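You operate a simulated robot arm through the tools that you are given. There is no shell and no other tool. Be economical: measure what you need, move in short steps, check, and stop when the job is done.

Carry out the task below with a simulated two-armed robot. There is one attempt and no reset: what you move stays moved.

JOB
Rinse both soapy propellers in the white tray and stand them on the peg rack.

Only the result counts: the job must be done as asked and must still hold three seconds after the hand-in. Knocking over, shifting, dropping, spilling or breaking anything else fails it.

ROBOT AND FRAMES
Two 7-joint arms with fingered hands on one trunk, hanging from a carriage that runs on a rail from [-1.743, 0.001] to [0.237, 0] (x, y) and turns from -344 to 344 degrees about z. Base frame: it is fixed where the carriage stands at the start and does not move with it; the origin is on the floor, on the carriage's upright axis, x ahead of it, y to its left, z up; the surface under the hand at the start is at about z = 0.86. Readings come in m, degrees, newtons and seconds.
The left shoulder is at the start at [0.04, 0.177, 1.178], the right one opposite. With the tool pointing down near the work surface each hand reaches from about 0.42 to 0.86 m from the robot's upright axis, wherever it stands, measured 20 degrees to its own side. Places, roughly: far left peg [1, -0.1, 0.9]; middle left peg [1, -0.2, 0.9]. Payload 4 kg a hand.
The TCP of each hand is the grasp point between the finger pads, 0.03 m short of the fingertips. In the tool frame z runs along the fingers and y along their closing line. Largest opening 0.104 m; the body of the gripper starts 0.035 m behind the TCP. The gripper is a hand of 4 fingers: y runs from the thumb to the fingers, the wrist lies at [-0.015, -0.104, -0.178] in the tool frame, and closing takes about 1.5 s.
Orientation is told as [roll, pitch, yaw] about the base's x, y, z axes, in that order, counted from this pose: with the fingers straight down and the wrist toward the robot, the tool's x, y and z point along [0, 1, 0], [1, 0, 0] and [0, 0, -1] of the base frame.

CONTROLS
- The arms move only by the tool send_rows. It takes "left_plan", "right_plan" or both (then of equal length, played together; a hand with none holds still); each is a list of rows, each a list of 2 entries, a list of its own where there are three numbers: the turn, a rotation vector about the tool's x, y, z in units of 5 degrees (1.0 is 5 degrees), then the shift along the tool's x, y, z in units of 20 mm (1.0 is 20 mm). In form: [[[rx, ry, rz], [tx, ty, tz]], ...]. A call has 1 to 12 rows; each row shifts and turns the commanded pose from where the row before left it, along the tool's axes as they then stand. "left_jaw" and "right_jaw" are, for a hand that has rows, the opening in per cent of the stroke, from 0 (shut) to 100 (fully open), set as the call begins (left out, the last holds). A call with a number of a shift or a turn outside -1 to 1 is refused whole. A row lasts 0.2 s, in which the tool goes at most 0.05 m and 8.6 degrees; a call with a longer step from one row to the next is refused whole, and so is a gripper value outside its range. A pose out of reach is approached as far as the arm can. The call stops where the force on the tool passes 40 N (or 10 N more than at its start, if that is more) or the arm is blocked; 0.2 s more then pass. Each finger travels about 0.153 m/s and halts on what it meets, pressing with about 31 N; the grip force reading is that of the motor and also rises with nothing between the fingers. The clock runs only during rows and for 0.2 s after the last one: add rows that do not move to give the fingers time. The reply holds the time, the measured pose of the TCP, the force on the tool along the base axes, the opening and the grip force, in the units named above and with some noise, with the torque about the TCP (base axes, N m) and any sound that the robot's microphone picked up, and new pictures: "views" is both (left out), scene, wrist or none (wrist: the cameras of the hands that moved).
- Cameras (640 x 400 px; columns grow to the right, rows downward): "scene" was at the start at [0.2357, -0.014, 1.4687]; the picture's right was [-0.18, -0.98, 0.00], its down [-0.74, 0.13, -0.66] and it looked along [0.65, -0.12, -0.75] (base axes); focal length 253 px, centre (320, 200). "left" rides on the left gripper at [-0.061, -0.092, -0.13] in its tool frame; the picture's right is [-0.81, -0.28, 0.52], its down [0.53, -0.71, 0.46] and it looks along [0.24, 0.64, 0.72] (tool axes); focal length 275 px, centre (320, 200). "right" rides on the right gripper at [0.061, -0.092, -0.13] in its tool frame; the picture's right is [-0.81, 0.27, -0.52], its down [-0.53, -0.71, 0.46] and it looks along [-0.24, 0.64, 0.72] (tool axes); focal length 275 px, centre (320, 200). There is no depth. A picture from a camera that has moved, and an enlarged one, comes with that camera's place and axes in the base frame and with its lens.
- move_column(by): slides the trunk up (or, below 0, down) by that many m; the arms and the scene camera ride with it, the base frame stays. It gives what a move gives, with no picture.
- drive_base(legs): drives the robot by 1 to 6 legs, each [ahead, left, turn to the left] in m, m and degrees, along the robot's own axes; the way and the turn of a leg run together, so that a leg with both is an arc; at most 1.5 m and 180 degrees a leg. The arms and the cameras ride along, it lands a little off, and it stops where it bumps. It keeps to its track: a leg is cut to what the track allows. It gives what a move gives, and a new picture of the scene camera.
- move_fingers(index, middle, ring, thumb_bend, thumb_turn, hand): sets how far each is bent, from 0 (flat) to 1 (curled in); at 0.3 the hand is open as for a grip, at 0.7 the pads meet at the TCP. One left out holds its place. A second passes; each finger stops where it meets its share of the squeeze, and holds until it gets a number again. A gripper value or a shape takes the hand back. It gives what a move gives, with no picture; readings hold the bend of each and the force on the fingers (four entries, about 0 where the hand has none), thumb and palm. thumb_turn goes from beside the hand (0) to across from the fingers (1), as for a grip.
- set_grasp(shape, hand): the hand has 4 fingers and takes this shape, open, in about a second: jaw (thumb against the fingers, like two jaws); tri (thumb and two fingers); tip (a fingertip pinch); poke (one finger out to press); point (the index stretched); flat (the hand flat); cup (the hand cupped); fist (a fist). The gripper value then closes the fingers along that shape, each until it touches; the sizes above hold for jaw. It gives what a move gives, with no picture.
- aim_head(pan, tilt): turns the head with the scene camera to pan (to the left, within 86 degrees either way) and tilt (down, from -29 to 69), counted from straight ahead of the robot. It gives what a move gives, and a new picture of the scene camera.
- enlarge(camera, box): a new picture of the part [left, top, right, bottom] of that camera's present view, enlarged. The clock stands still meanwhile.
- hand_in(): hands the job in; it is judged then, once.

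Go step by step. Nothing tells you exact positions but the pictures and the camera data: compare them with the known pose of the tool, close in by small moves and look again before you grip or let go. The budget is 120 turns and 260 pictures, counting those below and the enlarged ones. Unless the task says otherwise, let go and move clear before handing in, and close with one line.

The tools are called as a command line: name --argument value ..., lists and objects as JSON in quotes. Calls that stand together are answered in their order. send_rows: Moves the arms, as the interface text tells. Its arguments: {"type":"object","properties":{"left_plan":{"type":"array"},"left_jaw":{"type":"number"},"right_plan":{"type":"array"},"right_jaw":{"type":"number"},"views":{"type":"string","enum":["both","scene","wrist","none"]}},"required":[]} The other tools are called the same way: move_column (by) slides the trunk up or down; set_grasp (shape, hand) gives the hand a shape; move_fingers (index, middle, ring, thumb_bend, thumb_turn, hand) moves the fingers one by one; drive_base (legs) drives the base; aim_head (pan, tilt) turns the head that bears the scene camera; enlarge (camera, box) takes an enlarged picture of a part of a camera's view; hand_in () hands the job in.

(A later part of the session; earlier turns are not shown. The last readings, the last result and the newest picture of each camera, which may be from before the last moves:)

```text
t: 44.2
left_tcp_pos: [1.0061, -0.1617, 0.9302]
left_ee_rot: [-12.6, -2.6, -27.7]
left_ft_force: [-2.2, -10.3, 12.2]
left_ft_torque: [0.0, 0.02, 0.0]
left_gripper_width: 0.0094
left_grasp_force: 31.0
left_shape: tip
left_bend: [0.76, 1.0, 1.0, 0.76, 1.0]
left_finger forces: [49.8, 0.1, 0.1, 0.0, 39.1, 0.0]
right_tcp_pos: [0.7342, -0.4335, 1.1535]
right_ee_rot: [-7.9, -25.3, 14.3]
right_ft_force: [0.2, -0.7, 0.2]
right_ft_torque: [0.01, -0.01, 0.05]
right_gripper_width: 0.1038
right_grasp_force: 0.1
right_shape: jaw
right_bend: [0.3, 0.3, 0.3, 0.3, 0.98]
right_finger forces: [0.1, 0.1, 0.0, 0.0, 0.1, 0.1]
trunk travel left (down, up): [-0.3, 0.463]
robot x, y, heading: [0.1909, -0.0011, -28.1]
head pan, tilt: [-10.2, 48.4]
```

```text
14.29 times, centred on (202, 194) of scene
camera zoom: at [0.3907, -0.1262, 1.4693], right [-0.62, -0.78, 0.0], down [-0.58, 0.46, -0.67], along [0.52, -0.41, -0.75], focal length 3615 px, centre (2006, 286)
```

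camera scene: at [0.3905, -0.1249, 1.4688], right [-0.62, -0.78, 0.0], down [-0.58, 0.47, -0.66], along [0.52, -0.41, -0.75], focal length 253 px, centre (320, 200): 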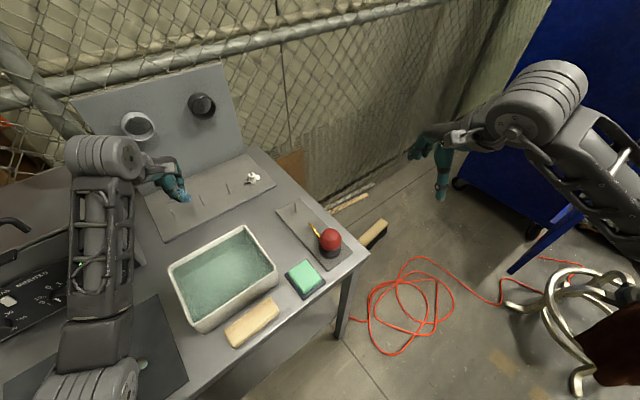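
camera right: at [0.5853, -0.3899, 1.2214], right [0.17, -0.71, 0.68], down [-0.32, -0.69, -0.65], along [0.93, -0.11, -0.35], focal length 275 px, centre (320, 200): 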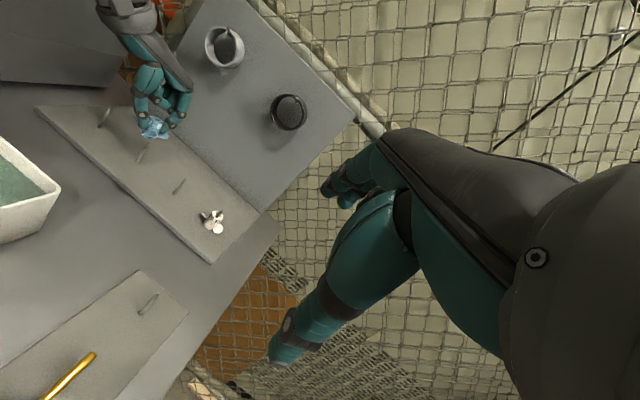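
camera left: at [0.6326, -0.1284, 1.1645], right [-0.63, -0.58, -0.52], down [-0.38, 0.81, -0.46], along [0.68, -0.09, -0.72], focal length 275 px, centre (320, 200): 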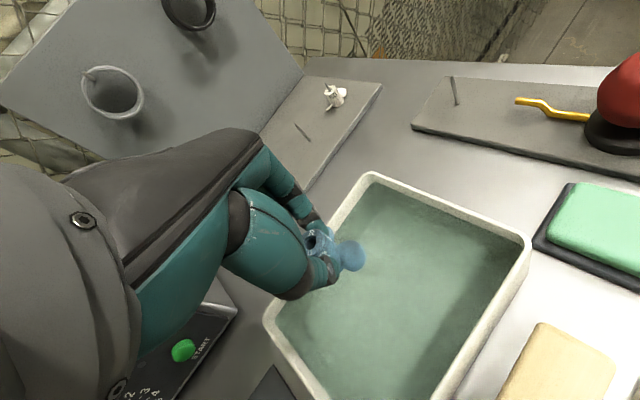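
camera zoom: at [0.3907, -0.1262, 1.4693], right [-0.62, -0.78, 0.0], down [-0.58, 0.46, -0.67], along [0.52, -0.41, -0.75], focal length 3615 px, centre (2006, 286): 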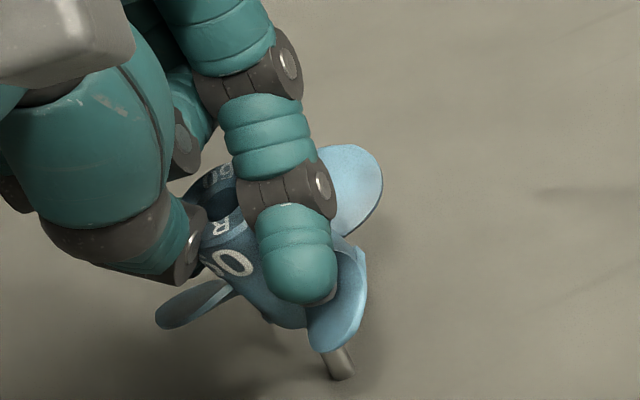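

The index finger slipped round the hub and the propeller has tilted. Before doing anything I need to see whether the peg is inside the bore.

enlarge --camera "left" --box '[280, 190, 408, 270]'

enlarge --camera "right" --box '[140, 134, 164, 164]'

enlarge --camera "scene" --box '[192, 188, 212, 208]'

```text
5.00 times, centred on (344, 230) of left
camera zoom: at [0.9058, -0.143, 1.0661], right [-0.65, -0.68, -0.34], down [-0.41, 0.69, -0.59], along [0.64, -0.24, -0.73], focal length 1376 px, centre (200, 50)
```

zoom: 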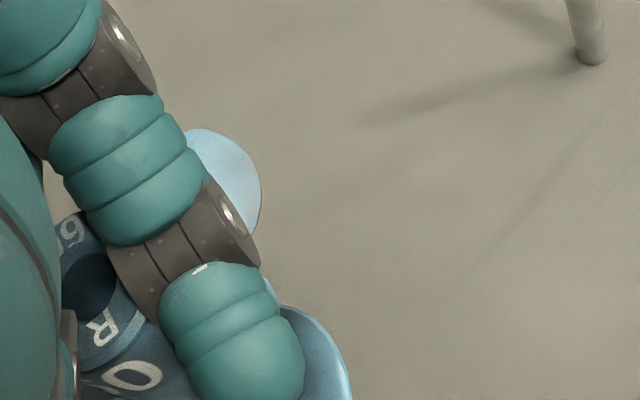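

```text
13.33 times, centred on (152, 149) of right
camera zoom: at [0.5863, -0.3913, 1.2228], right [0.17, -0.71, 0.68], down [-0.32, -0.69, -0.65], along [0.93, -0.11, -0.35], focal length 3670 px, centre (2560, 880)
```

zoom: 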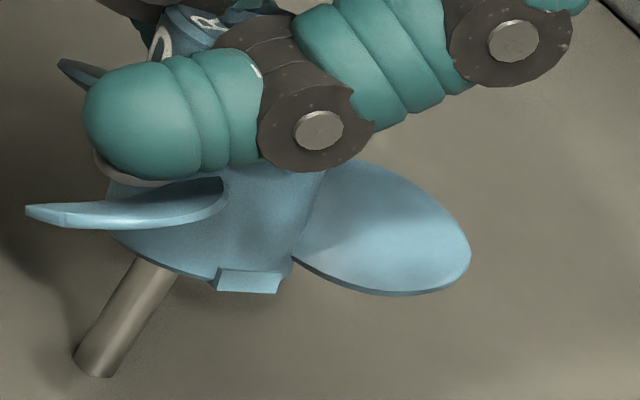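

```text
16.00 times, centred on (202, 198) of scene
camera zoom: at [0.3907, -0.1262, 1.4693], right [-0.62, -0.78, 0.0], down [-0.58, 0.46, -0.67], along [0.52, -0.41, -0.75], focal length 4049 px, centre (2208, 232)
```

zoom: 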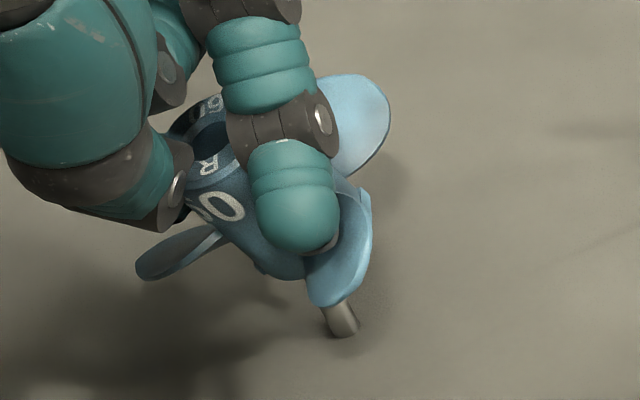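

The peg disappears into the hub's underside with about 27 mm of it inside, so the propeller seems to be on the peg but cocked by the fingers. I'll open the pinch slightly and watch it settle.

send_rows --left_plan '[[[0, 0, 0], [0, 0, 0]], [[0, 0, 0], [0, 0, 0]], [[0, 0, 0], [0, 0, 0]]]' --left_jaw 30 --views "none"

enlarge --camera "right" --box '[128, 112, 180, 162]'

enlarge --camera "scene" --box '[184, 180, 220, 208]'

```text
t: 45.0
left_tcp_pos: [1.0052, -0.1567, 0.9257]
left_ee_rot: [-12.2, -2.0, -27.6]
left_ft_force: [-0.1, 0.4, 0.3]
left_ft_torque: [0.0, 0.01, 0.01]
left_gripper_width: 0.0312
left_grasp_force: 0.0
left_shape: tip
left_bend: [0.73, 0.98, 0.99, 0.74, 1.0]
left_finger forces: [0.2, 0.0, 0.0, 0.0, 0.0, 0.0]
right_tcp_pos: [0.733, -0.4326, 1.1521]
right_ee_rot: [-7.7, -25.1, 14.4]
right_ft_force: [-0.3, 0.6, -0.3]
right_ft_torque: [0.04, 0.01, 0.0]
right_gripper_width: 0.1037
right_grasp_force: 0.1
right_shape: jaw
right_bend: [0.3, 0.3, 0.3, 0.3, 0.98]
right_finger forces: [0.0, 0.1, 0.0, 0.1, 0.0, 0.0]
trunk travel left (down, up): [-0.3, 0.463]
robot x, y, heading: [0.1908, -0.0, -28.1]
head pan, tilt: [-10.2, 48.4]
```

```text
8.00 times, centred on (154, 137) of right
camera zoom: at [0.5855, -0.39, 1.2218], right [0.17, -0.71, 0.68], down [-0.32, -0.69, -0.65], along [0.93, -0.11, -0.35], focal length 2202 px, centre (1648, 704)
```

zoom: 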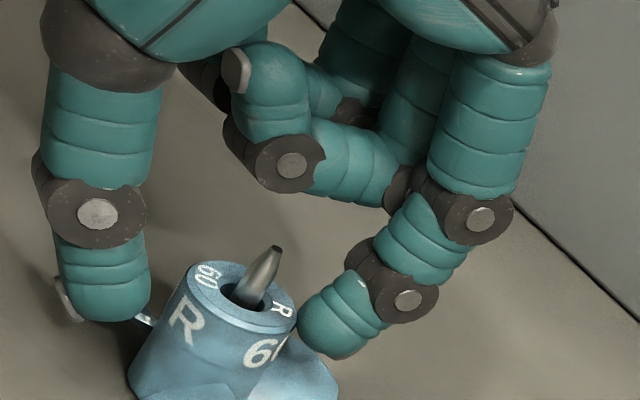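

```text
14.29 times, centred on (202, 194) of scene
camera zoom: at [0.39, -0.1252, 1.4687], right [-0.62, -0.78, 0.0], down [-0.59, 0.46, -0.66], along [0.52, -0.41, -0.75], focal length 3615 px, centre (2006, 286)
```

zoom: 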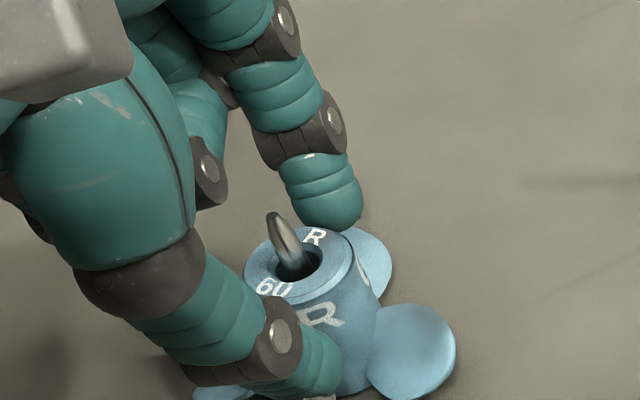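

The first propeller dropped upright onto the peg. Opening wider and rising straight up.

send_rows --left_plan '[[[0, 0, 0], [0, 0, 0]], [[0, 0, 0], [0, 0, 0]], [[0, 0, 0], [-0.1, 0.017, -0.45]], [[0, 0, 0], [-0.198, 0.034, -0.894]], [[0, 0, 0], [-0.198, 0.034, -0.894]], [[0, 0, 0], [-0.198, 0.034, -0.894]], [[0, 0, 0], [-0.198, 0.034, -0.894]], [[0, 0, 0], [-0.198, 0.034, -0.894]], [[0, 0, 0], [-0.198, 0.034, -0.894]], [[0, 0, 0], [0, 0, 0]]]' --left_jaw 55 --views "scene"

enlarge --camera "right" --box '[90, 90, 240, 250]'

```text
t: 47.2
left_tcp_pos: [1.0068, -0.1579, 1.0466]
left_ee_rot: [-12.4, -2.1, -27.6]
left_ft_force: [-0.2, -1.0, 0.4]
left_ft_torque: [0.0, 0.01, -0.01]
left_gripper_width: 0.0567
left_grasp_force: 0.1
left_shape: tip
left_bend: [0.73, 0.98, 0.99, 0.67, 1.0]
left_finger forces: [0.0, 0.1, 0.0, 0.0, 0.1, 0.0]
right_tcp_pos: [0.7339, -0.4314, 1.1517]
right_ee_rot: [-7.7, -25.2, 14.4]
right_ft_force: [0.8, 0.1, 0.3]
right_ft_torque: [0.02, 0.02, -0.01]
right_gripper_width: 0.1039
right_grasp_force: 0.1
right_shape: jaw
right_bend: [0.3, 0.3, 0.3, 0.3, 0.98]
right_finger forces: [0.1, 0.1, 0.1, 0.1, 0.0, 0.0]
trunk travel left (down, up): [-0.3, 0.463]
robot x, y, heading: [0.1889, 0.0004, -28.6]
head pan, tilt: [-10.2, 48.4]
camera scene: at [0.3899, -0.1249, 1.4687], right [-0.62, -0.78, 0.0], down [-0.58, 0.47, -0.66], along [0.52, -0.41, -0.75], focal length 253 px, centre (320, 200)
```

scene: 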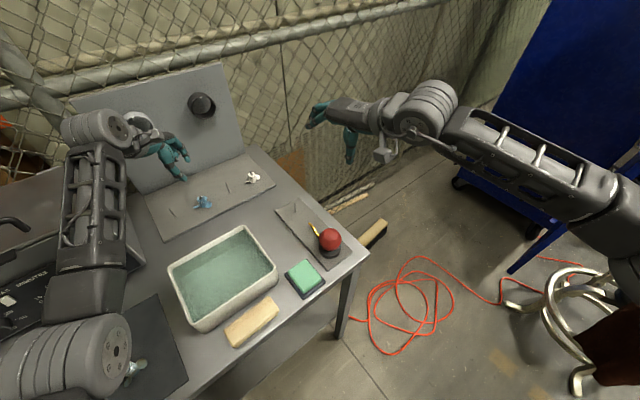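

```text
2.50 times, centred on (165, 170) of right
camera zoom: at [0.5854, -0.3895, 1.2216], right [0.17, -0.71, 0.68], down [-0.32, -0.69, -0.65], along [0.93, -0.11, -0.35], focal length 688 px, centre (708, 275)
```

zoom: 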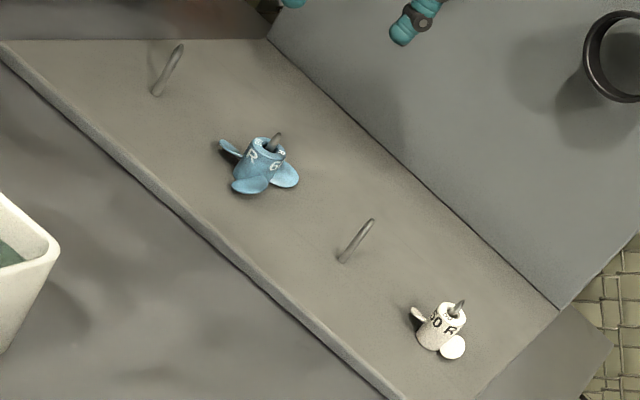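

Propeller one is seated on the middle-left peg, and the far-left peg measures (1.017, −0.075). Now I'll straighten the tool, pull back, then drive back to the mat.

send_rows --left_plan '[[[-0.689, 0.371, 0.166], [0, 0, 0]], [[0.38, 0.7, 0], [0, 0, 0]], [[0.38, 0.7, 0], [0, 0, 0]], [[0.38, 0.7, 0], [0, 0, 0]], [[0, 0, 0], [0, -0.9, 0]], [[0, 0, 0], [0, -0.9, 0]], [[0, 0, 0], [0, -0.9, 0]], [[0, 0, 0], [0, -0.9, 0]], [[0, 0, 0], [0, -0.9, 0]], [[0, 0, 0], [0, -0.9, 0]]]' --views "none"

drive_base --legs '[[-0.167, -0.09, 0], [0, 0, 28.3]]'

enlarge --camera "right" --box '[0, 0, 640, 400]'

enlarge --camera "left" --box '[0, 0, 640, 400]'

```text
t: 49.4
left_tcp_pos: [0.9106, -0.1054, 1.0446]
left_ee_rot: [0.0, 0.1, -28.4]
left_ft_force: [0.2, 0.4, -0.2]
left_ft_torque: [0.01, -0.01, -0.01]
left_gripper_width: 0.0567
left_grasp_force: 0.1
left_shape: tip
left_bend: [0.73, 0.98, 0.99, 0.67, 1.0]
left_finger forces: [0.0, 0.0, 0.0, 0.0, 0.0, 0.0]
right_tcp_pos: [0.7325, -0.4305, 1.1521]
right_ee_rot: [-7.6, -25.2, 14.3]
right_ft_force: [0.1, -1.5, -0.6]
right_ft_torque: [0.0, 0.0, -0.01]
right_gripper_width: 0.104
right_grasp_force: 0.0
right_shape: jaw
right_bend: [0.3, 0.3, 0.3, 0.3, 0.98]
right_finger forces: [0.0, 0.1, 0.0, 0.0, 0.0, 0.1]
trunk travel left (down, up): [-0.3, 0.463]
robot x, y, heading: [0.1878, -0.0033, -28.3]
head pan, tilt: [-10.2, 48.4]
```

```text
t: 52.3
left_tcp_pos: [0.6867, 0.2493, 1.0463]
left_ee_rot: [0.1, 0.1, 0.0]
left_ft_force: [0.4, 0.0, 0.2]
left_ft_torque: [-0.03, -0.01, 0.0]
left_gripper_width: 0.0567
left_grasp_force: 0.1
left_shape: tip
left_bend: [0.73, 0.98, 0.99, 0.67, 1.0]
left_finger forces: [0.1, 0.1, 0.0, 0.0, 0.0, 0.1]
right_tcp_pos: [0.6835, -0.1222, 1.152]
right_ee_rot: [-7.7, -25.2, 42.7]
right_ft_force: [-0.6, -0.1, -1.4]
right_ft_torque: [0.0, 0.02, -0.01]
right_gripper_width: 0.1038
right_grasp_force: 0.0
right_shape: jaw
right_bend: [0.3, 0.3, 0.3, 0.3, 0.98]
right_finger forces: [0.0, 0.0, 0.1, 0.0, 0.0, 0.1]
trunk travel left (down, up): [-0.3, 0.463]
robot x, y, heading: [-0.0002, -0.0003, 0.2]
head pan, tilt: [-10.2, 48.4]
camera scene: at [0.2359, -0.0137, 1.4687], right [-0.18, -0.98, 0.0], down [-0.74, 0.13, -0.66], along [0.65, -0.12, -0.75], focal length 253 px, centre (320, 200)
```

scene: 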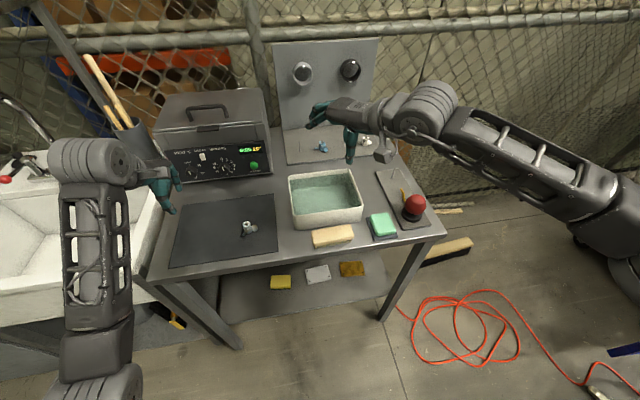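

```text
1.00 times, centred on (320, 200) of right (not enlarged: the box is as wide or as high as the picture)
camera zoom: at [0.5336, -0.1556, 1.2217], right [0.49, -0.55, 0.68], down [0.04, -0.76, -0.65], along [0.87, 0.34, -0.35], focal length 275 px, centre (320, 200)
```

zoom: 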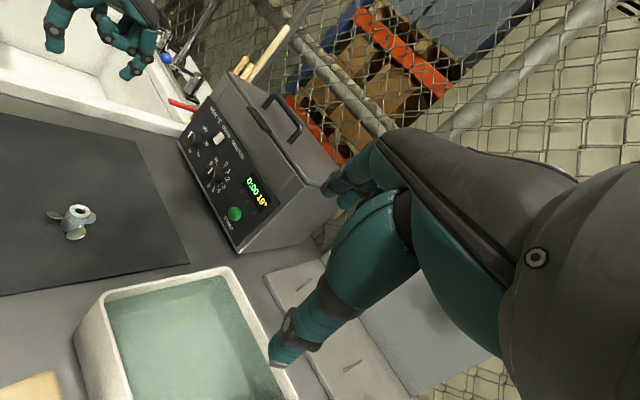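

```text
1.00 times, centred on (320, 200) of left (not enlarged: the box is as wide or as high as the picture)
camera zoom: at [0.5946, 0.1884, 1.1759], right [-0.27, -0.81, -0.52], down [-0.71, 0.53, -0.46], along [0.64, 0.24, -0.72], focal length 275 px, centre (320, 200)
```

zoom: 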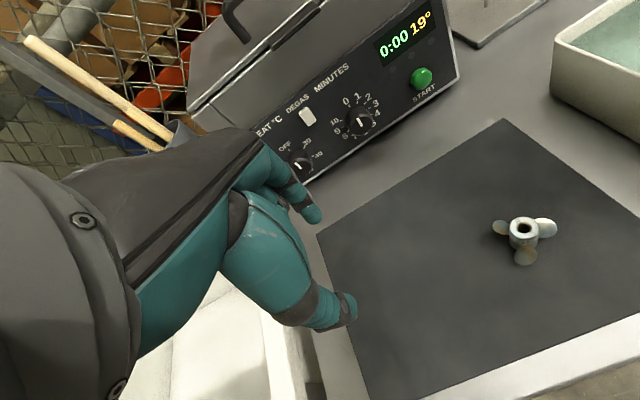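

The right camera also sees the second propeller from the side. Zooming in to triangulate it.

enlarge --camera "right" --box '[40, 190, 104, 250]'

enlarge --camera "scene" --box '[233, 212, 265, 238]'

enlarge --camera "left" --box '[480, 195, 576, 275]'

```text
6.67 times, centred on (72, 220) of right
camera zoom: at [0.5336, -0.1556, 1.2217], right [0.49, -0.55, 0.68], down [0.04, -0.76, -0.65], along [0.87, 0.34, -0.35], focal length 1835 px, centre (1973, 67)
```

zoom: 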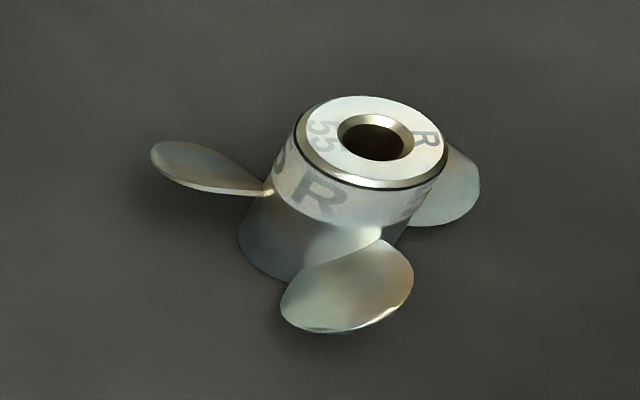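

```text
15.38 times, centred on (249, 225) of scene
camera zoom: at [0.2359, -0.0137, 1.4687], right [-0.18, -0.98, 0.0], down [-0.74, 0.13, -0.66], along [0.65, -0.12, -0.75], focal length 3893 px, centre (1412, -185)
```

zoom: 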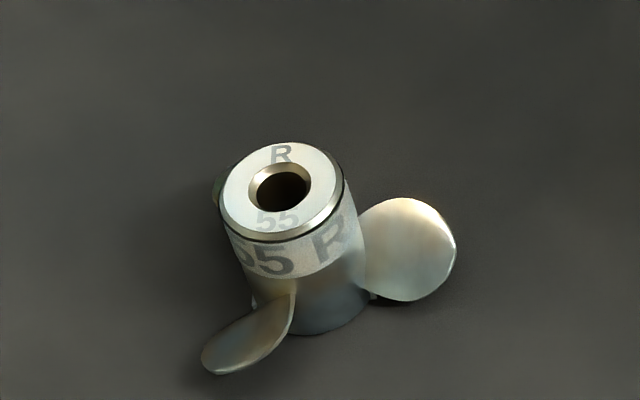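

```text
5.00 times, centred on (528, 235) of left
camera zoom: at [0.5946, 0.1884, 1.1759], right [-0.27, -0.81, -0.52], down [-0.71, 0.53, -0.46], along [0.64, 0.24, -0.72], focal length 1376 px, centre (-720, 25)
```

zoom: 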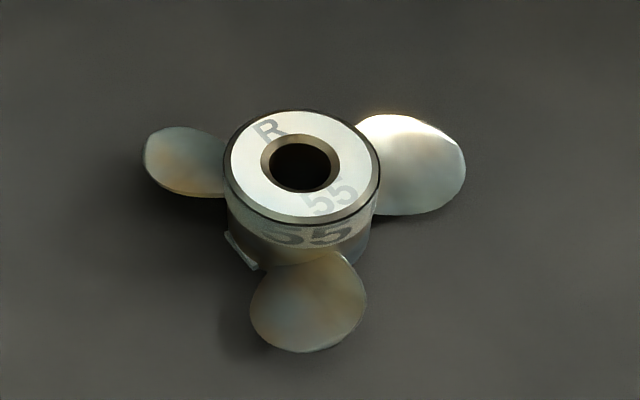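

Hub 2's top is at (0.684, 0.112, 0.892). The first grasp showed the real pinch centre sits about (+4, +8) mm in tool x, y from the TCP, so I'll aim the TCP at (0.676, 0.1075) this time.

send_rows --left_plan '[[[0, 0, 0], [-0.709, -0.0535, 0.43]], [[0, 0, 0], [-0.709, -0.0535, 0.43]], [[0, 0, 0], [-0.709, -0.0535, 0.43]], [[0, 0, 0], [-0.709, -0.0535, 0.43]], [[0, 0, 0], [-0.709, -0.0535, 0.43]], [[0, 0, 0], [-0.709, -0.0535, 0.43]], [[0, 0, 0], [-0.709, -0.0535, 0.43]], [[0, 0, 0], [-0.709, -0.0535, 0.43]], [[0, 0, 0], [-0.709, -0.0535, 0.43]], [[0, 0, 0], [-0.709, -0.0535, 0.43]], [[0, 0, 0], [0, 0, 0]]]' --views "none"

send_rows --left_plan '[[[0, 0, 0], [0, 0, 0.7]], [[0, 0, 0], [0, 0, 0.7]], [[0, 0, 0], [0, 0, 0.6]], [[0, 0, 0], [0, 0, 0]]]' --views "none"

enlarge --camera "left" --box '[280, 190, 408, 270]'

enlarge --camera "right" --box '[40, 180, 120, 250]'

```text
t: 54.7
left_tcp_pos: [0.675, 0.1067, 0.9607]
left_ee_rot: [0.0, -0.1, 0.0]
left_ft_force: [0.8, 0.0, 1.2]
left_ft_torque: [0.0, -0.01, 0.03]
left_gripper_width: 0.0569
left_grasp_force: 0.1
left_shape: tip
left_bend: [0.73, 0.98, 0.99, 0.67, 1.0]
left_finger forces: [0.0, 0.1, 0.0, 0.1, 0.0, 0.0]
right_tcp_pos: [0.6853, -0.1224, 1.1518]
right_ee_rot: [-7.7, -25.2, 42.7]
right_ft_force: [-0.3, -0.1, 0.4]
right_ft_torque: [0.0, 0.01, -0.02]
right_gripper_width: 0.1039
right_grasp_force: 0.0
right_shape: jaw
right_bend: [0.3, 0.3, 0.3, 0.3, 0.98]
right_finger forces: [0.0, 0.0, 0.1, 0.0, 0.0, 0.0]
trunk travel left (down, up): [-0.3, 0.463]
robot x, y, heading: [-0.0018, 0.0008, -0.1]
head pan, tilt: [-10.2, 48.4]
```

```text
t: 55.7
left_tcp_pos: [0.6771, 0.1076, 0.9204]
left_ee_rot: [0.0, 0.0, 0.0]
left_ft_force: [1.0, 0.1, -0.2]
left_ft_torque: [0.0, -0.01, -0.02]
left_gripper_width: 0.0567
left_grasp_force: 0.2
left_shape: tip
left_bend: [0.73, 0.98, 0.99, 0.67, 1.0]
left_finger forces: [0.0, 0.0, 0.0, 0.1, 0.1, 0.0]
right_tcp_pos: [0.6852, -0.1208, 1.1518]
right_ee_rot: [-7.7, -25.1, 42.6]
right_ft_force: [-0.2, 0.1, -0.5]
right_ft_torque: [-0.01, -0.01, -0.01]
right_gripper_width: 0.1039
right_grasp_force: 0.0
right_shape: jaw
right_bend: [0.3, 0.3, 0.3, 0.3, 0.98]
right_finger forces: [0.0, 0.0, 0.0, 0.0, 0.1, 0.0]
trunk travel left (down, up): [-0.3, 0.463]
robot x, y, heading: [0.0005, 0.0006, -0.1]
head pan, tilt: [-10.2, 48.4]
```

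```text
5.00 times, centred on (344, 230) of left
camera zoom: at [0.5836, 0.0465, 1.05], right [-0.27, -0.81, -0.52], down [-0.71, 0.53, -0.46], along [0.64, 0.24, -0.72], focal length 1376 px, centre (200, 50)
```

zoom: 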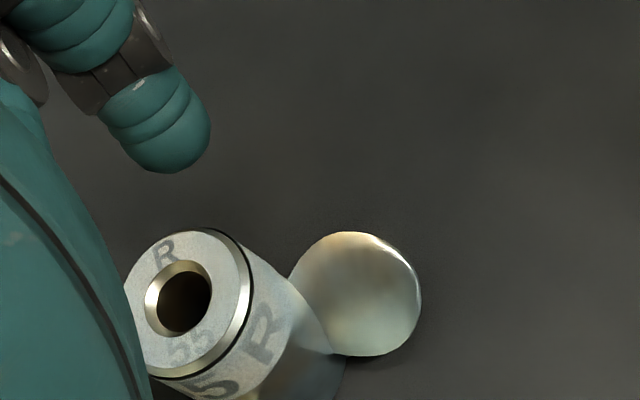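

```text
5.71 times, centred on (80, 215) of right
camera zoom: at [0.5337, -0.1559, 1.2218], right [0.49, -0.55, 0.68], down [0.04, -0.76, -0.65], along [0.87, 0.34, -0.35], focal length 1573 px, centre (1691, 114)
```

zoom: 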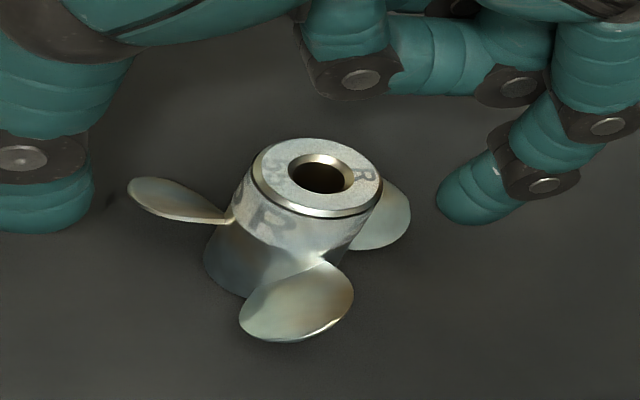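

The hub sits between thumb and index as planned. Lowering to z≈0.904 and closing partially to check alignment.

send_rows --left_plan '[[[0, 0, 0], [0, 0, 0.3]], [[0, 0, 0], [0, 0, 0.3]], [[0, 0, 0], [0, 0, 0.22]], [[0, 0, 0], [0, 0, 0]], [[0, 0, 0], [0, 0, 0]]]' --left_jaw 38 --views "none"

enlarge --camera "left" --box '[270, 180, 414, 290]'

enlarge --camera "right" --box '[40, 180, 120, 250]'

```text
t: 56.9
left_tcp_pos: [0.6754, 0.1063, 0.9045]
left_ee_rot: [0.1, 0.1, 0.0]
left_ft_force: [0.0, -0.4, -1.3]
left_ft_torque: [-0.01, 0.02, 0.02]
left_gripper_width: 0.0405
left_grasp_force: 0.2
left_shape: tip
left_bend: [0.73, 0.98, 0.99, 0.73, 1.0]
left_finger forces: [0.0, 0.0, 0.0, 0.0, 0.1, 0.0]
right_tcp_pos: [0.6839, -0.1208, 1.1525]
right_ee_rot: [-7.6, -25.1, 42.7]
right_ft_force: [-0.2, 0.2, 0.5]
right_ft_torque: [0.03, 0.03, 0.02]
right_gripper_width: 0.1038
right_grasp_force: 0.1
right_shape: jaw
right_bend: [0.3, 0.3, 0.3, 0.3, 0.98]
right_finger forces: [0.1, 0.1, 0.1, 0.0, 0.1, 0.1]
trunk travel left (down, up): [-0.3, 0.463]
robot x, y, heading: [0.0027, -0.0004, 0.1]
head pan, tilt: [-10.2, 48.4]
```

```text
3.64 times, centred on (342, 235) of left
camera zoom: at [0.5831, 0.0461, 1.0337], right [-0.28, -0.81, -0.52], down [-0.71, 0.53, -0.46], along [0.64, 0.24, -0.72], focal length 1001 px, centre (240, 73)
```

zoom: 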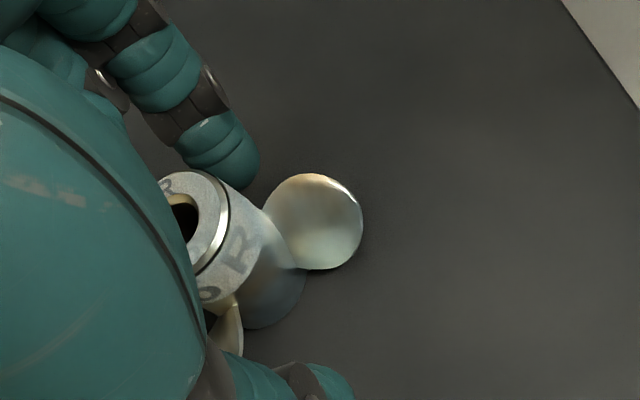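

```text
5.71 times, centred on (80, 215) of right
camera zoom: at [0.5336, -0.1559, 1.2217], right [0.49, -0.55, 0.68], down [0.04, -0.76, -0.65], along [0.87, 0.34, -0.35], focal length 1573 px, centre (1691, 114)
```

zoom: 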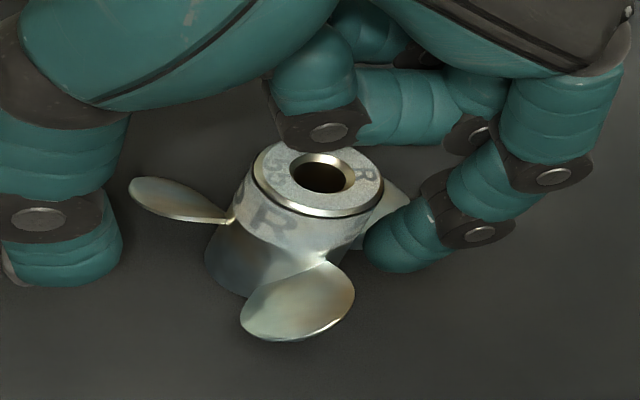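

Triangulating the fingertips shows the finger line runs at y≈0.104, 8 mm off the hub axis; the first grasp was off-centre for the same reason. I'll open, lift, shift +8 mm y and +4 mm x, and come back down.

send_rows --left_plan '[[[0, 0, 0], [0, 0, 0]], [[0, 0, 0], [0, 0, -0.5]], [[0, 0, 0], [0, 0, -0.5]], [[0, 0, 0], [0.39, 0.22, 0]], [[0, 0, 0], [0, 0, 0.45]], [[0, 0, 0], [0, 0, 0.45]], [[0, 0, 0], [0, 0, 0]]]' --left_jaw 50 --views "none"

enlarge --camera "left" --box '[270, 180, 414, 290]'

enlarge --camera "right" --box '[40, 180, 120, 250]'

```text
t: 58.5
left_tcp_pos: [0.6806, 0.1145, 0.9065]
left_ee_rot: [0.1, -0.1, 0.0]
left_ft_force: [0.6, -0.3, 0.4]
left_ft_torque: [-0.02, 0.03, -0.04]
left_gripper_width: 0.0517
left_grasp_force: 0.0
left_shape: tip
left_bend: [0.73, 0.98, 0.99, 0.7, 1.0]
left_finger forces: [0.0, 0.0, 0.0, 0.0, 0.0, 0.0]
right_tcp_pos: [0.6843, -0.1214, 1.1511]
right_ee_rot: [-7.7, -25.1, 42.8]
right_ft_force: [0.4, 0.0, 0.5]
right_ft_torque: [0.01, 0.0, -0.02]
right_gripper_width: 0.1037
right_grasp_force: 0.1
right_shape: jaw
right_bend: [0.3, 0.3, 0.3, 0.3, 0.98]
right_finger forces: [0.0, 0.1, 0.0, 0.0, 0.0, 0.0]
trunk travel left (down, up): [-0.3, 0.463]
robot x, y, heading: [0.0017, 0.0004, 0.1]
head pan, tilt: [-10.2, 48.4]
```

```text
3.64 times, centred on (342, 235) of left
camera zoom: at [0.5879, 0.054, 1.0356], right [-0.28, -0.81, -0.52], down [-0.71, 0.53, -0.46], along [0.64, 0.24, -0.72], focal length 1001 px, centre (240, 73)
```

zoom: 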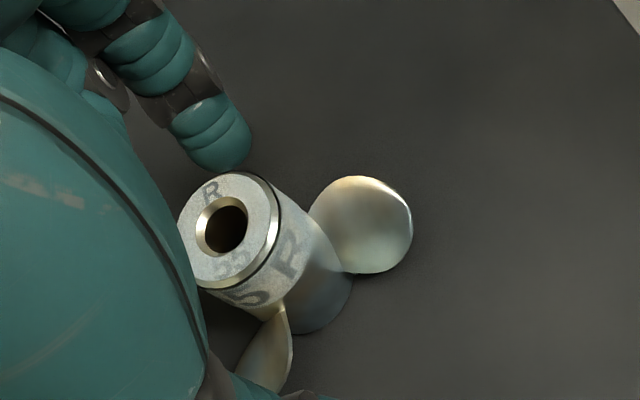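

```text
5.71 times, centred on (80, 215) of right
camera zoom: at [0.5337, -0.1559, 1.2217], right [0.49, -0.55, 0.68], down [0.04, -0.76, -0.65], along [0.87, 0.34, -0.35], focal length 1573 px, centre (1691, 114)
```

zoom: 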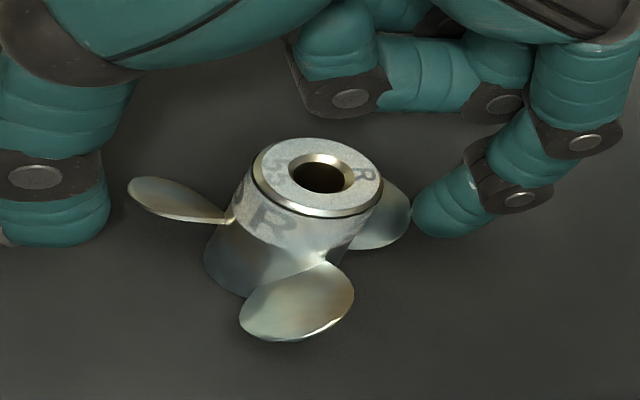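

The finger line now passes through the hub axis. Closing.

send_rows --left_plan '[[[0, 0, 0], [0, 0, 0]], [[0, 0, 0], [0, 0, 0]], [[0, 0, 0], [0, 0, 0]], [[0, 0, 0], [0, 0, 0]], [[0, 0, 0], [0, 0, 0]], [[0, 0, 0], [0, 0, 0]], [[0, 0, 0], [0, 0, 0]], [[0, 0, 0], [0, 0, 0]]]' --left_jaw 0 --views "none"

enlarge --camera "left" --box '[270, 180, 414, 290]'

enlarge --camera "right" --box '[40, 180, 120, 250]'

```text
t: 60.3
left_tcp_pos: [0.6801, 0.1151, 0.9046]
left_ee_rot: [0.0, 0.0, 0.0]
left_ft_force: [0.1, -0.4, -0.4]
left_ft_torque: [-0.02, 0.0, 0.01]
left_gripper_width: 0.0148
left_grasp_force: 31.6
left_shape: tip
left_bend: [0.75, 1.0, 1.0, 0.76, 1.0]
left_finger forces: [32.4, 0.1, 0.1, 0.0, 31.4, 0.0]
right_tcp_pos: [0.6836, -0.1214, 1.1516]
right_ee_rot: [-7.8, -25.1, 42.7]
right_ft_force: [0.1, -0.2, -0.3]
right_ft_torque: [0.02, 0.03, 0.0]
right_gripper_width: 0.1037
right_grasp_force: 0.0
right_shape: jaw
right_bend: [0.3, 0.3, 0.3, 0.3, 0.98]
right_finger forces: [0.0, 0.1, 0.0, 0.1, 0.0, 0.0]
trunk travel left (down, up): [-0.3, 0.463]
robot x, y, heading: [-0.0002, 0.002, -0.1]
head pan, tilt: [-10.2, 48.4]
```

```text
3.64 times, centred on (342, 235) of left
camera zoom: at [0.5878, 0.054, 1.0357], right [-0.28, -0.81, -0.52], down [-0.71, 0.53, -0.46], along [0.64, 0.24, -0.72], focal length 1001 px, centre (240, 73)
```

zoom: 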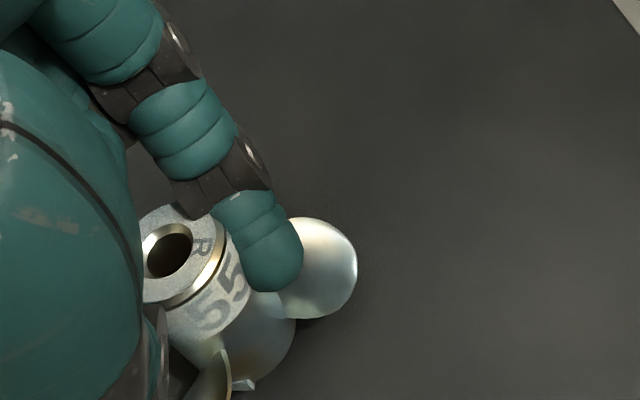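

```text
5.71 times, centred on (80, 215) of right
camera zoom: at [0.5336, -0.1559, 1.2217], right [0.49, -0.55, 0.68], down [0.04, -0.76, -0.65], along [0.87, 0.34, -0.35], focal length 1573 px, centre (1691, 114)
```

zoom: 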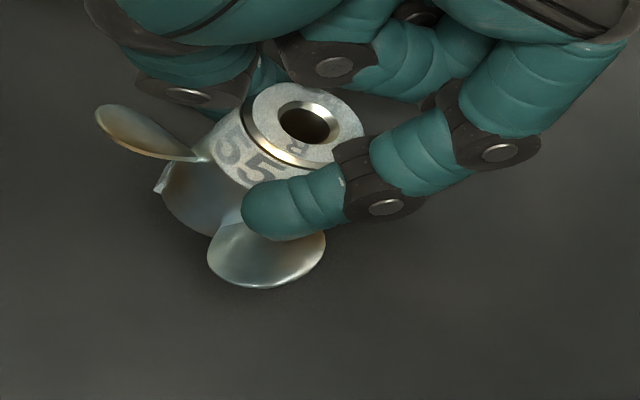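

The index slid round and tilted the hub: in this shape thumb and index aren't truly opposed. I'll reopen, let the propeller stand again and use a better-opposed grip.

send_rows --left_plan '[[[0, 0, 0], [0, 0, 0]], [[0, 0, 0], [0, 0, 0]], [[0, 0, 0], [0, 0, 0]]]' --left_jaw 50 --views "none"

enlarge --camera "right" --box '[30, 170, 130, 250]'

enlarge --camera "left" --box '[270, 180, 414, 290]'

```text
t: 61.1
left_tcp_pos: [0.6804, 0.1144, 0.9067]
left_ee_rot: [0.0, 0.0, 0.0]
left_ft_force: [-0.2, 1.0, -0.5]
left_ft_torque: [0.01, -0.01, 0.0]
left_gripper_width: 0.0517
left_grasp_force: 0.1
left_shape: tip
left_bend: [0.73, 0.98, 0.99, 0.7, 1.0]
left_finger forces: [0.0, 0.0, 0.0, 0.1, 0.1, 0.0]
right_tcp_pos: [0.6839, -0.1226, 1.1516]
right_ee_rot: [-7.7, -25.1, 42.7]
right_ft_force: [0.2, 0.5, 0.3]
right_ft_torque: [-0.01, 0.02, -0.02]
right_gripper_width: 0.1038
right_grasp_force: 0.1
right_shape: jaw
right_bend: [0.3, 0.3, 0.3, 0.3, 0.98]
right_finger forces: [0.1, 0.0, 0.0, 0.0, 0.1, 0.0]
trunk travel left (down, up): [-0.3, 0.463]
robot x, y, heading: [0.0005, 0.0001, -0.1]
head pan, tilt: [-10.2, 48.4]
```

```text
5.00 times, centred on (80, 210) of right
camera zoom: at [0.5336, -0.1559, 1.2217], right [0.49, -0.55, 0.68], down [0.04, -0.76, -0.65], along [0.87, 0.34, -0.35], focal length 1376 px, centre (1520, 150)
```

zoom: 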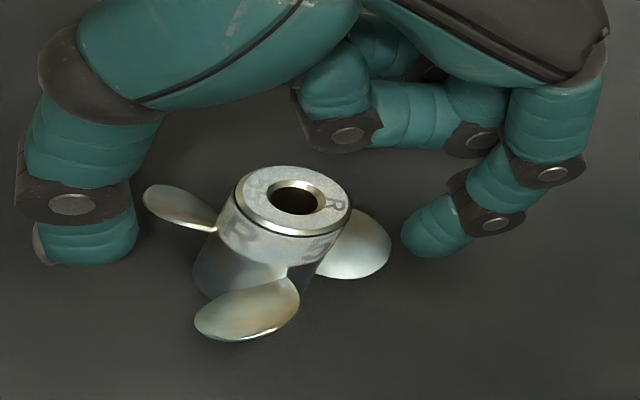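

```text
3.64 times, centred on (342, 235) of left
camera zoom: at [0.5879, 0.054, 1.0359], right [-0.27, -0.81, -0.52], down [-0.71, 0.53, -0.46], along [0.64, 0.24, -0.72], focal length 1001 px, centre (240, 73)
```

zoom: 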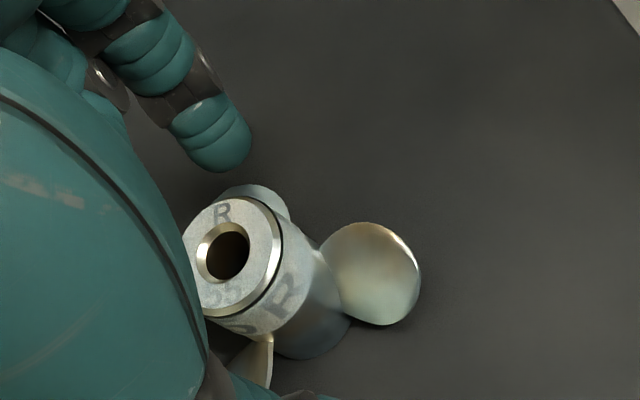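

It stands upright again. I'll lift clear and look at the tri and jaw shapes nearly closed in free air.

send_rows --left_plan '[[[0, 0, 0], [0, 0, -0.9]], [[0, 0, 0], [0, 0, -0.9]], [[0, 0, 0], [0, 0, -0.9]], [[0, 0, 0], [0, 0, -0.9]], [[0, 0, 0], [0, 0, 0]]]' --views "none"

set_grasp --shape "tri" --hand "left"

send_rows --left_plan '[[[0, 0, 0], [0, 0, 0]], [[0, 0, 0], [0, 0, 0]], [[0, 0, 0], [0, 0, 0]], [[0, 0, 0], [0, 0, 0]], [[0, 0, 0], [0, 0, 0]], [[0, 0, 0], [0, 0, 0]], [[0, 0, 0], [0, 0, 0]], [[0, 0, 0], [0, 0, 0]]]' --left_jaw 30 --views "none"

enlarge --camera "right" --box '[0, 90, 200, 230]'

set_grasp --shape "jaw" --hand "left"

send_rows --left_plan '[[[0, 0, 0], [0, 0, 0]], [[0, 0, 0], [0, 0, 0]], [[0, 0, 0], [0, 0, 0]], [[0, 0, 0], [0, 0, 0]], [[0, 0, 0], [0, 0, 0]], [[0, 0, 0], [0, 0, 0]], [[0, 0, 0], [0, 0, 0]], [[0, 0, 0], [0, 0, 0]]]' --left_jaw 30 --views "none"

enlarge --camera "right" --box '[0, 90, 200, 230]'

enlarge --camera "left" --box '[210, 130, 430, 290]'

```text
t: 62.3
left_tcp_pos: [0.6787, 0.1142, 0.9791]
left_ee_rot: [0.0, 0.0, 0.0]
left_ft_force: [0.4, 0.4, -0.4]
left_ft_torque: [-0.02, -0.01, 0.04]
left_gripper_width: 0.0518
left_grasp_force: 0.0
left_shape: tip
left_bend: [0.73, 0.98, 0.99, 0.7, 1.0]
left_finger forces: [0.1, 0.0, 0.0, 0.1, 0.0, 0.1]
right_tcp_pos: [0.6834, -0.1215, 1.152]
right_ee_rot: [-7.6, -25.1, 42.8]
right_ft_force: [-0.2, 0.8, -0.3]
right_ft_torque: [-0.01, -0.01, 0.0]
right_gripper_width: 0.1039
right_grasp_force: 0.0
right_shape: jaw
right_bend: [0.3, 0.3, 0.3, 0.3, 0.98]
right_finger forces: [0.0, 0.0, 0.0, 0.0, 0.0, 0.0]
trunk travel left (down, up): [-0.3, 0.463]
robot x, y, heading: [-0.0037, -0.0012, 0.1]
head pan, tilt: [-10.2, 48.4]
```

```text
t: 63.2
left_tcp_pos: [0.6789, 0.1145, 0.9785]
left_ee_rot: [0.1, 0.0, -0.1]
left_ft_force: [-0.4, 0.4, 0.2]
left_ft_torque: [-0.01, 0.03, 0.01]
left_gripper_width: 0.1038
left_grasp_force: 0.0
left_shape: tri
left_bend: [0.3, 0.3, 0.99, 0.3, 0.98]
left_finger forces: [0.0, 0.0, 0.0, 0.0, 0.1, 0.1]
right_tcp_pos: [0.6845, -0.1224, 1.1522]
right_ee_rot: [-7.7, -25.2, 42.7]
right_ft_force: [0.0, -0.3, 0.0]
right_ft_torque: [-0.01, -0.02, -0.01]
right_gripper_width: 0.1038
right_grasp_force: 0.0
right_shape: jaw
right_bend: [0.3, 0.3, 0.3, 0.3, 0.98]
right_finger forces: [0.0, 0.1, 0.0, 0.1, 0.1, 0.0]
trunk travel left (down, up): [-0.3, 0.463]
robot x, y, heading: [-0.0002, -0.0023, 0.3]
head pan, tilt: [-10.2, 48.4]
```

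```text
t: 65.0
left_tcp_pos: [0.6805, 0.115, 0.978]
left_ee_rot: [0.0, 0.0, 0.0]
left_ft_force: [-0.4, -0.8, -0.5]
left_ft_torque: [0.0, -0.02, 0.01]
left_gripper_width: 0.0316
left_grasp_force: 0.1
left_shape: tri
left_bend: [0.74, 0.53, 0.99, 0.74, 1.0]
left_finger forces: [0.1, 0.1, 0.1, 0.1, 0.0, 0.0]
right_tcp_pos: [0.6841, -0.1218, 1.1509]
right_ee_rot: [-7.7, -25.1, 42.7]
right_ft_force: [-0.3, -1.0, 0.3]
right_ft_torque: [-0.02, -0.01, 0.01]
right_gripper_width: 0.1037
right_grasp_force: 0.0
right_shape: jaw
right_bend: [0.3, 0.3, 0.3, 0.3, 0.98]
right_finger forces: [0.0, 0.1, 0.0, 0.0, 0.0, 0.0]
trunk travel left (down, up): [-0.3, 0.463]
robot x, y, heading: [0.0041, 0.0019, -0.0]
head pan, tilt: [-10.2, 48.4]
```

```text
2.86 times, centred on (100, 160) of right
camera zoom: at [0.5336, -0.1559, 1.2217], right [0.49, -0.55, 0.68], down [0.04, -0.76, -0.65], along [0.87, 0.34, -0.35], focal length 786 px, centre (949, 314)
```

zoom: 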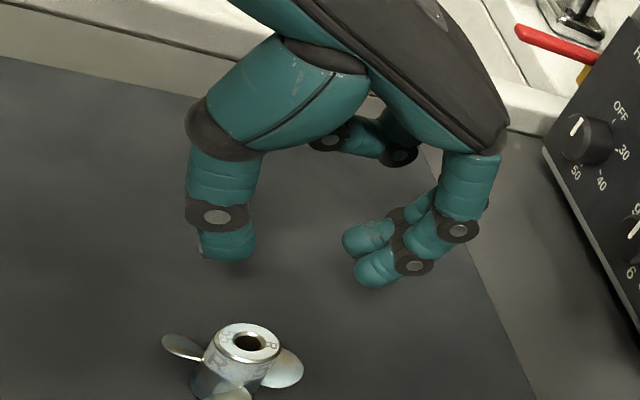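

```text
t: 65.9
left_tcp_pos: [0.6798, 0.1151, 0.978]
left_ee_rot: [0.0, 0.0, 0.0]
left_ft_force: [0.5, 0.1, 0.5]
left_ft_torque: [-0.02, -0.01, -0.02]
left_gripper_width: 0.1034
left_grasp_force: 0.0
left_shape: jaw
left_bend: [0.3, 0.3, 0.3, 0.3, 0.98]
left_finger forces: [0.1, 0.0, 0.1, 0.1, 0.1, 0.1]
right_tcp_pos: [0.6843, -0.1219, 1.1532]
right_ee_rot: [-7.6, -25.2, 42.8]
right_ft_force: [0.4, 0.6, 0.4]
right_ft_torque: [0.0, 0.01, 0.0]
right_gripper_width: 0.1038
right_grasp_force: 0.1
right_shape: jaw
right_bend: [0.3, 0.3, 0.3, 0.3, 0.98]
right_finger forces: [0.0, 0.1, 0.0, 0.1, 0.0, 0.0]
trunk travel left (down, up): [-0.3, 0.463]
robot x, y, heading: [0.0008, -0.0022, -0.3]
head pan, tilt: [-10.2, 48.4]
```

```text
t: 67.7
left_tcp_pos: [0.6805, 0.1155, 0.9772]
left_ee_rot: [0.1, -0.1, 0.0]
left_ft_force: [0.1, 0.5, 0.4]
left_ft_torque: [0.0, -0.01, 0.02]
left_gripper_width: 0.0318
left_grasp_force: 0.0
left_shape: jaw
left_bend: [0.74, 0.53, 0.51, 0.74, 1.0]
left_finger forces: [0.0, 0.0, 0.1, 0.1, 0.0, 0.0]
right_tcp_pos: [0.684, -0.1215, 1.1516]
right_ee_rot: [-7.8, -25.1, 42.7]
right_ft_force: [-0.3, -0.2, -0.4]
right_ft_torque: [0.02, 0.01, 0.04]
right_gripper_width: 0.1039
right_grasp_force: 0.1
right_shape: jaw
right_bend: [0.3, 0.3, 0.3, 0.3, 0.98]
right_finger forces: [0.0, 0.1, 0.0, 0.0, 0.0, 0.0]
trunk travel left (down, up): [-0.3, 0.463]
robot x, y, heading: [0.003, -0.0023, -0.3]
head pan, tilt: [-10.2, 48.4]
```

```text
2.86 times, centred on (100, 160) of right
camera zoom: at [0.5336, -0.1559, 1.2217], right [0.49, -0.55, 0.68], down [0.04, -0.76, -0.65], along [0.87, 0.34, -0.35], focal length 786 px, centre (949, 314)
```

zoom: 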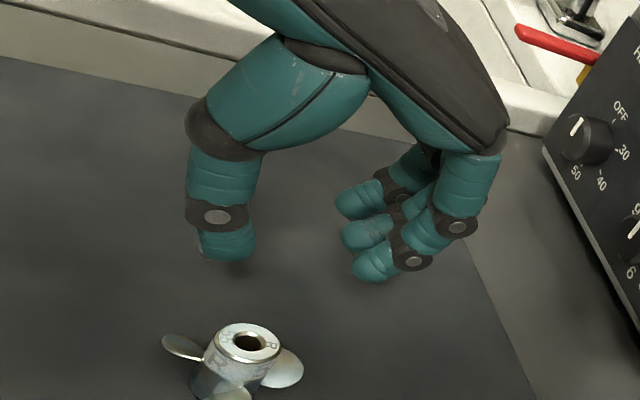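

```text
2.50 times, centred on (320, 210) of left
camera zoom: at [0.5878, 0.0541, 1.1076], right [-0.27, -0.81, -0.52], down [-0.71, 0.53, -0.46], along [0.64, 0.24, -0.72], focal length 688 px, centre (320, 175)
```

zoom: 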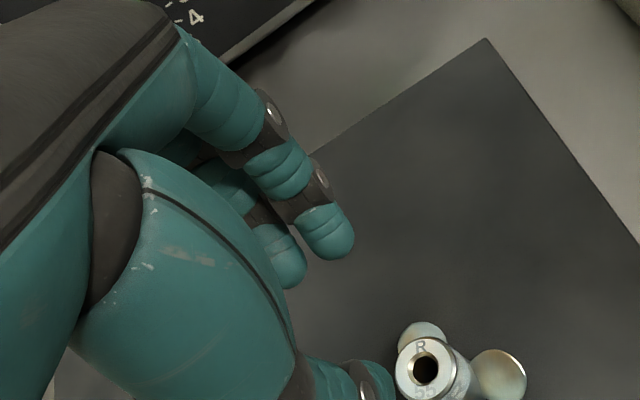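

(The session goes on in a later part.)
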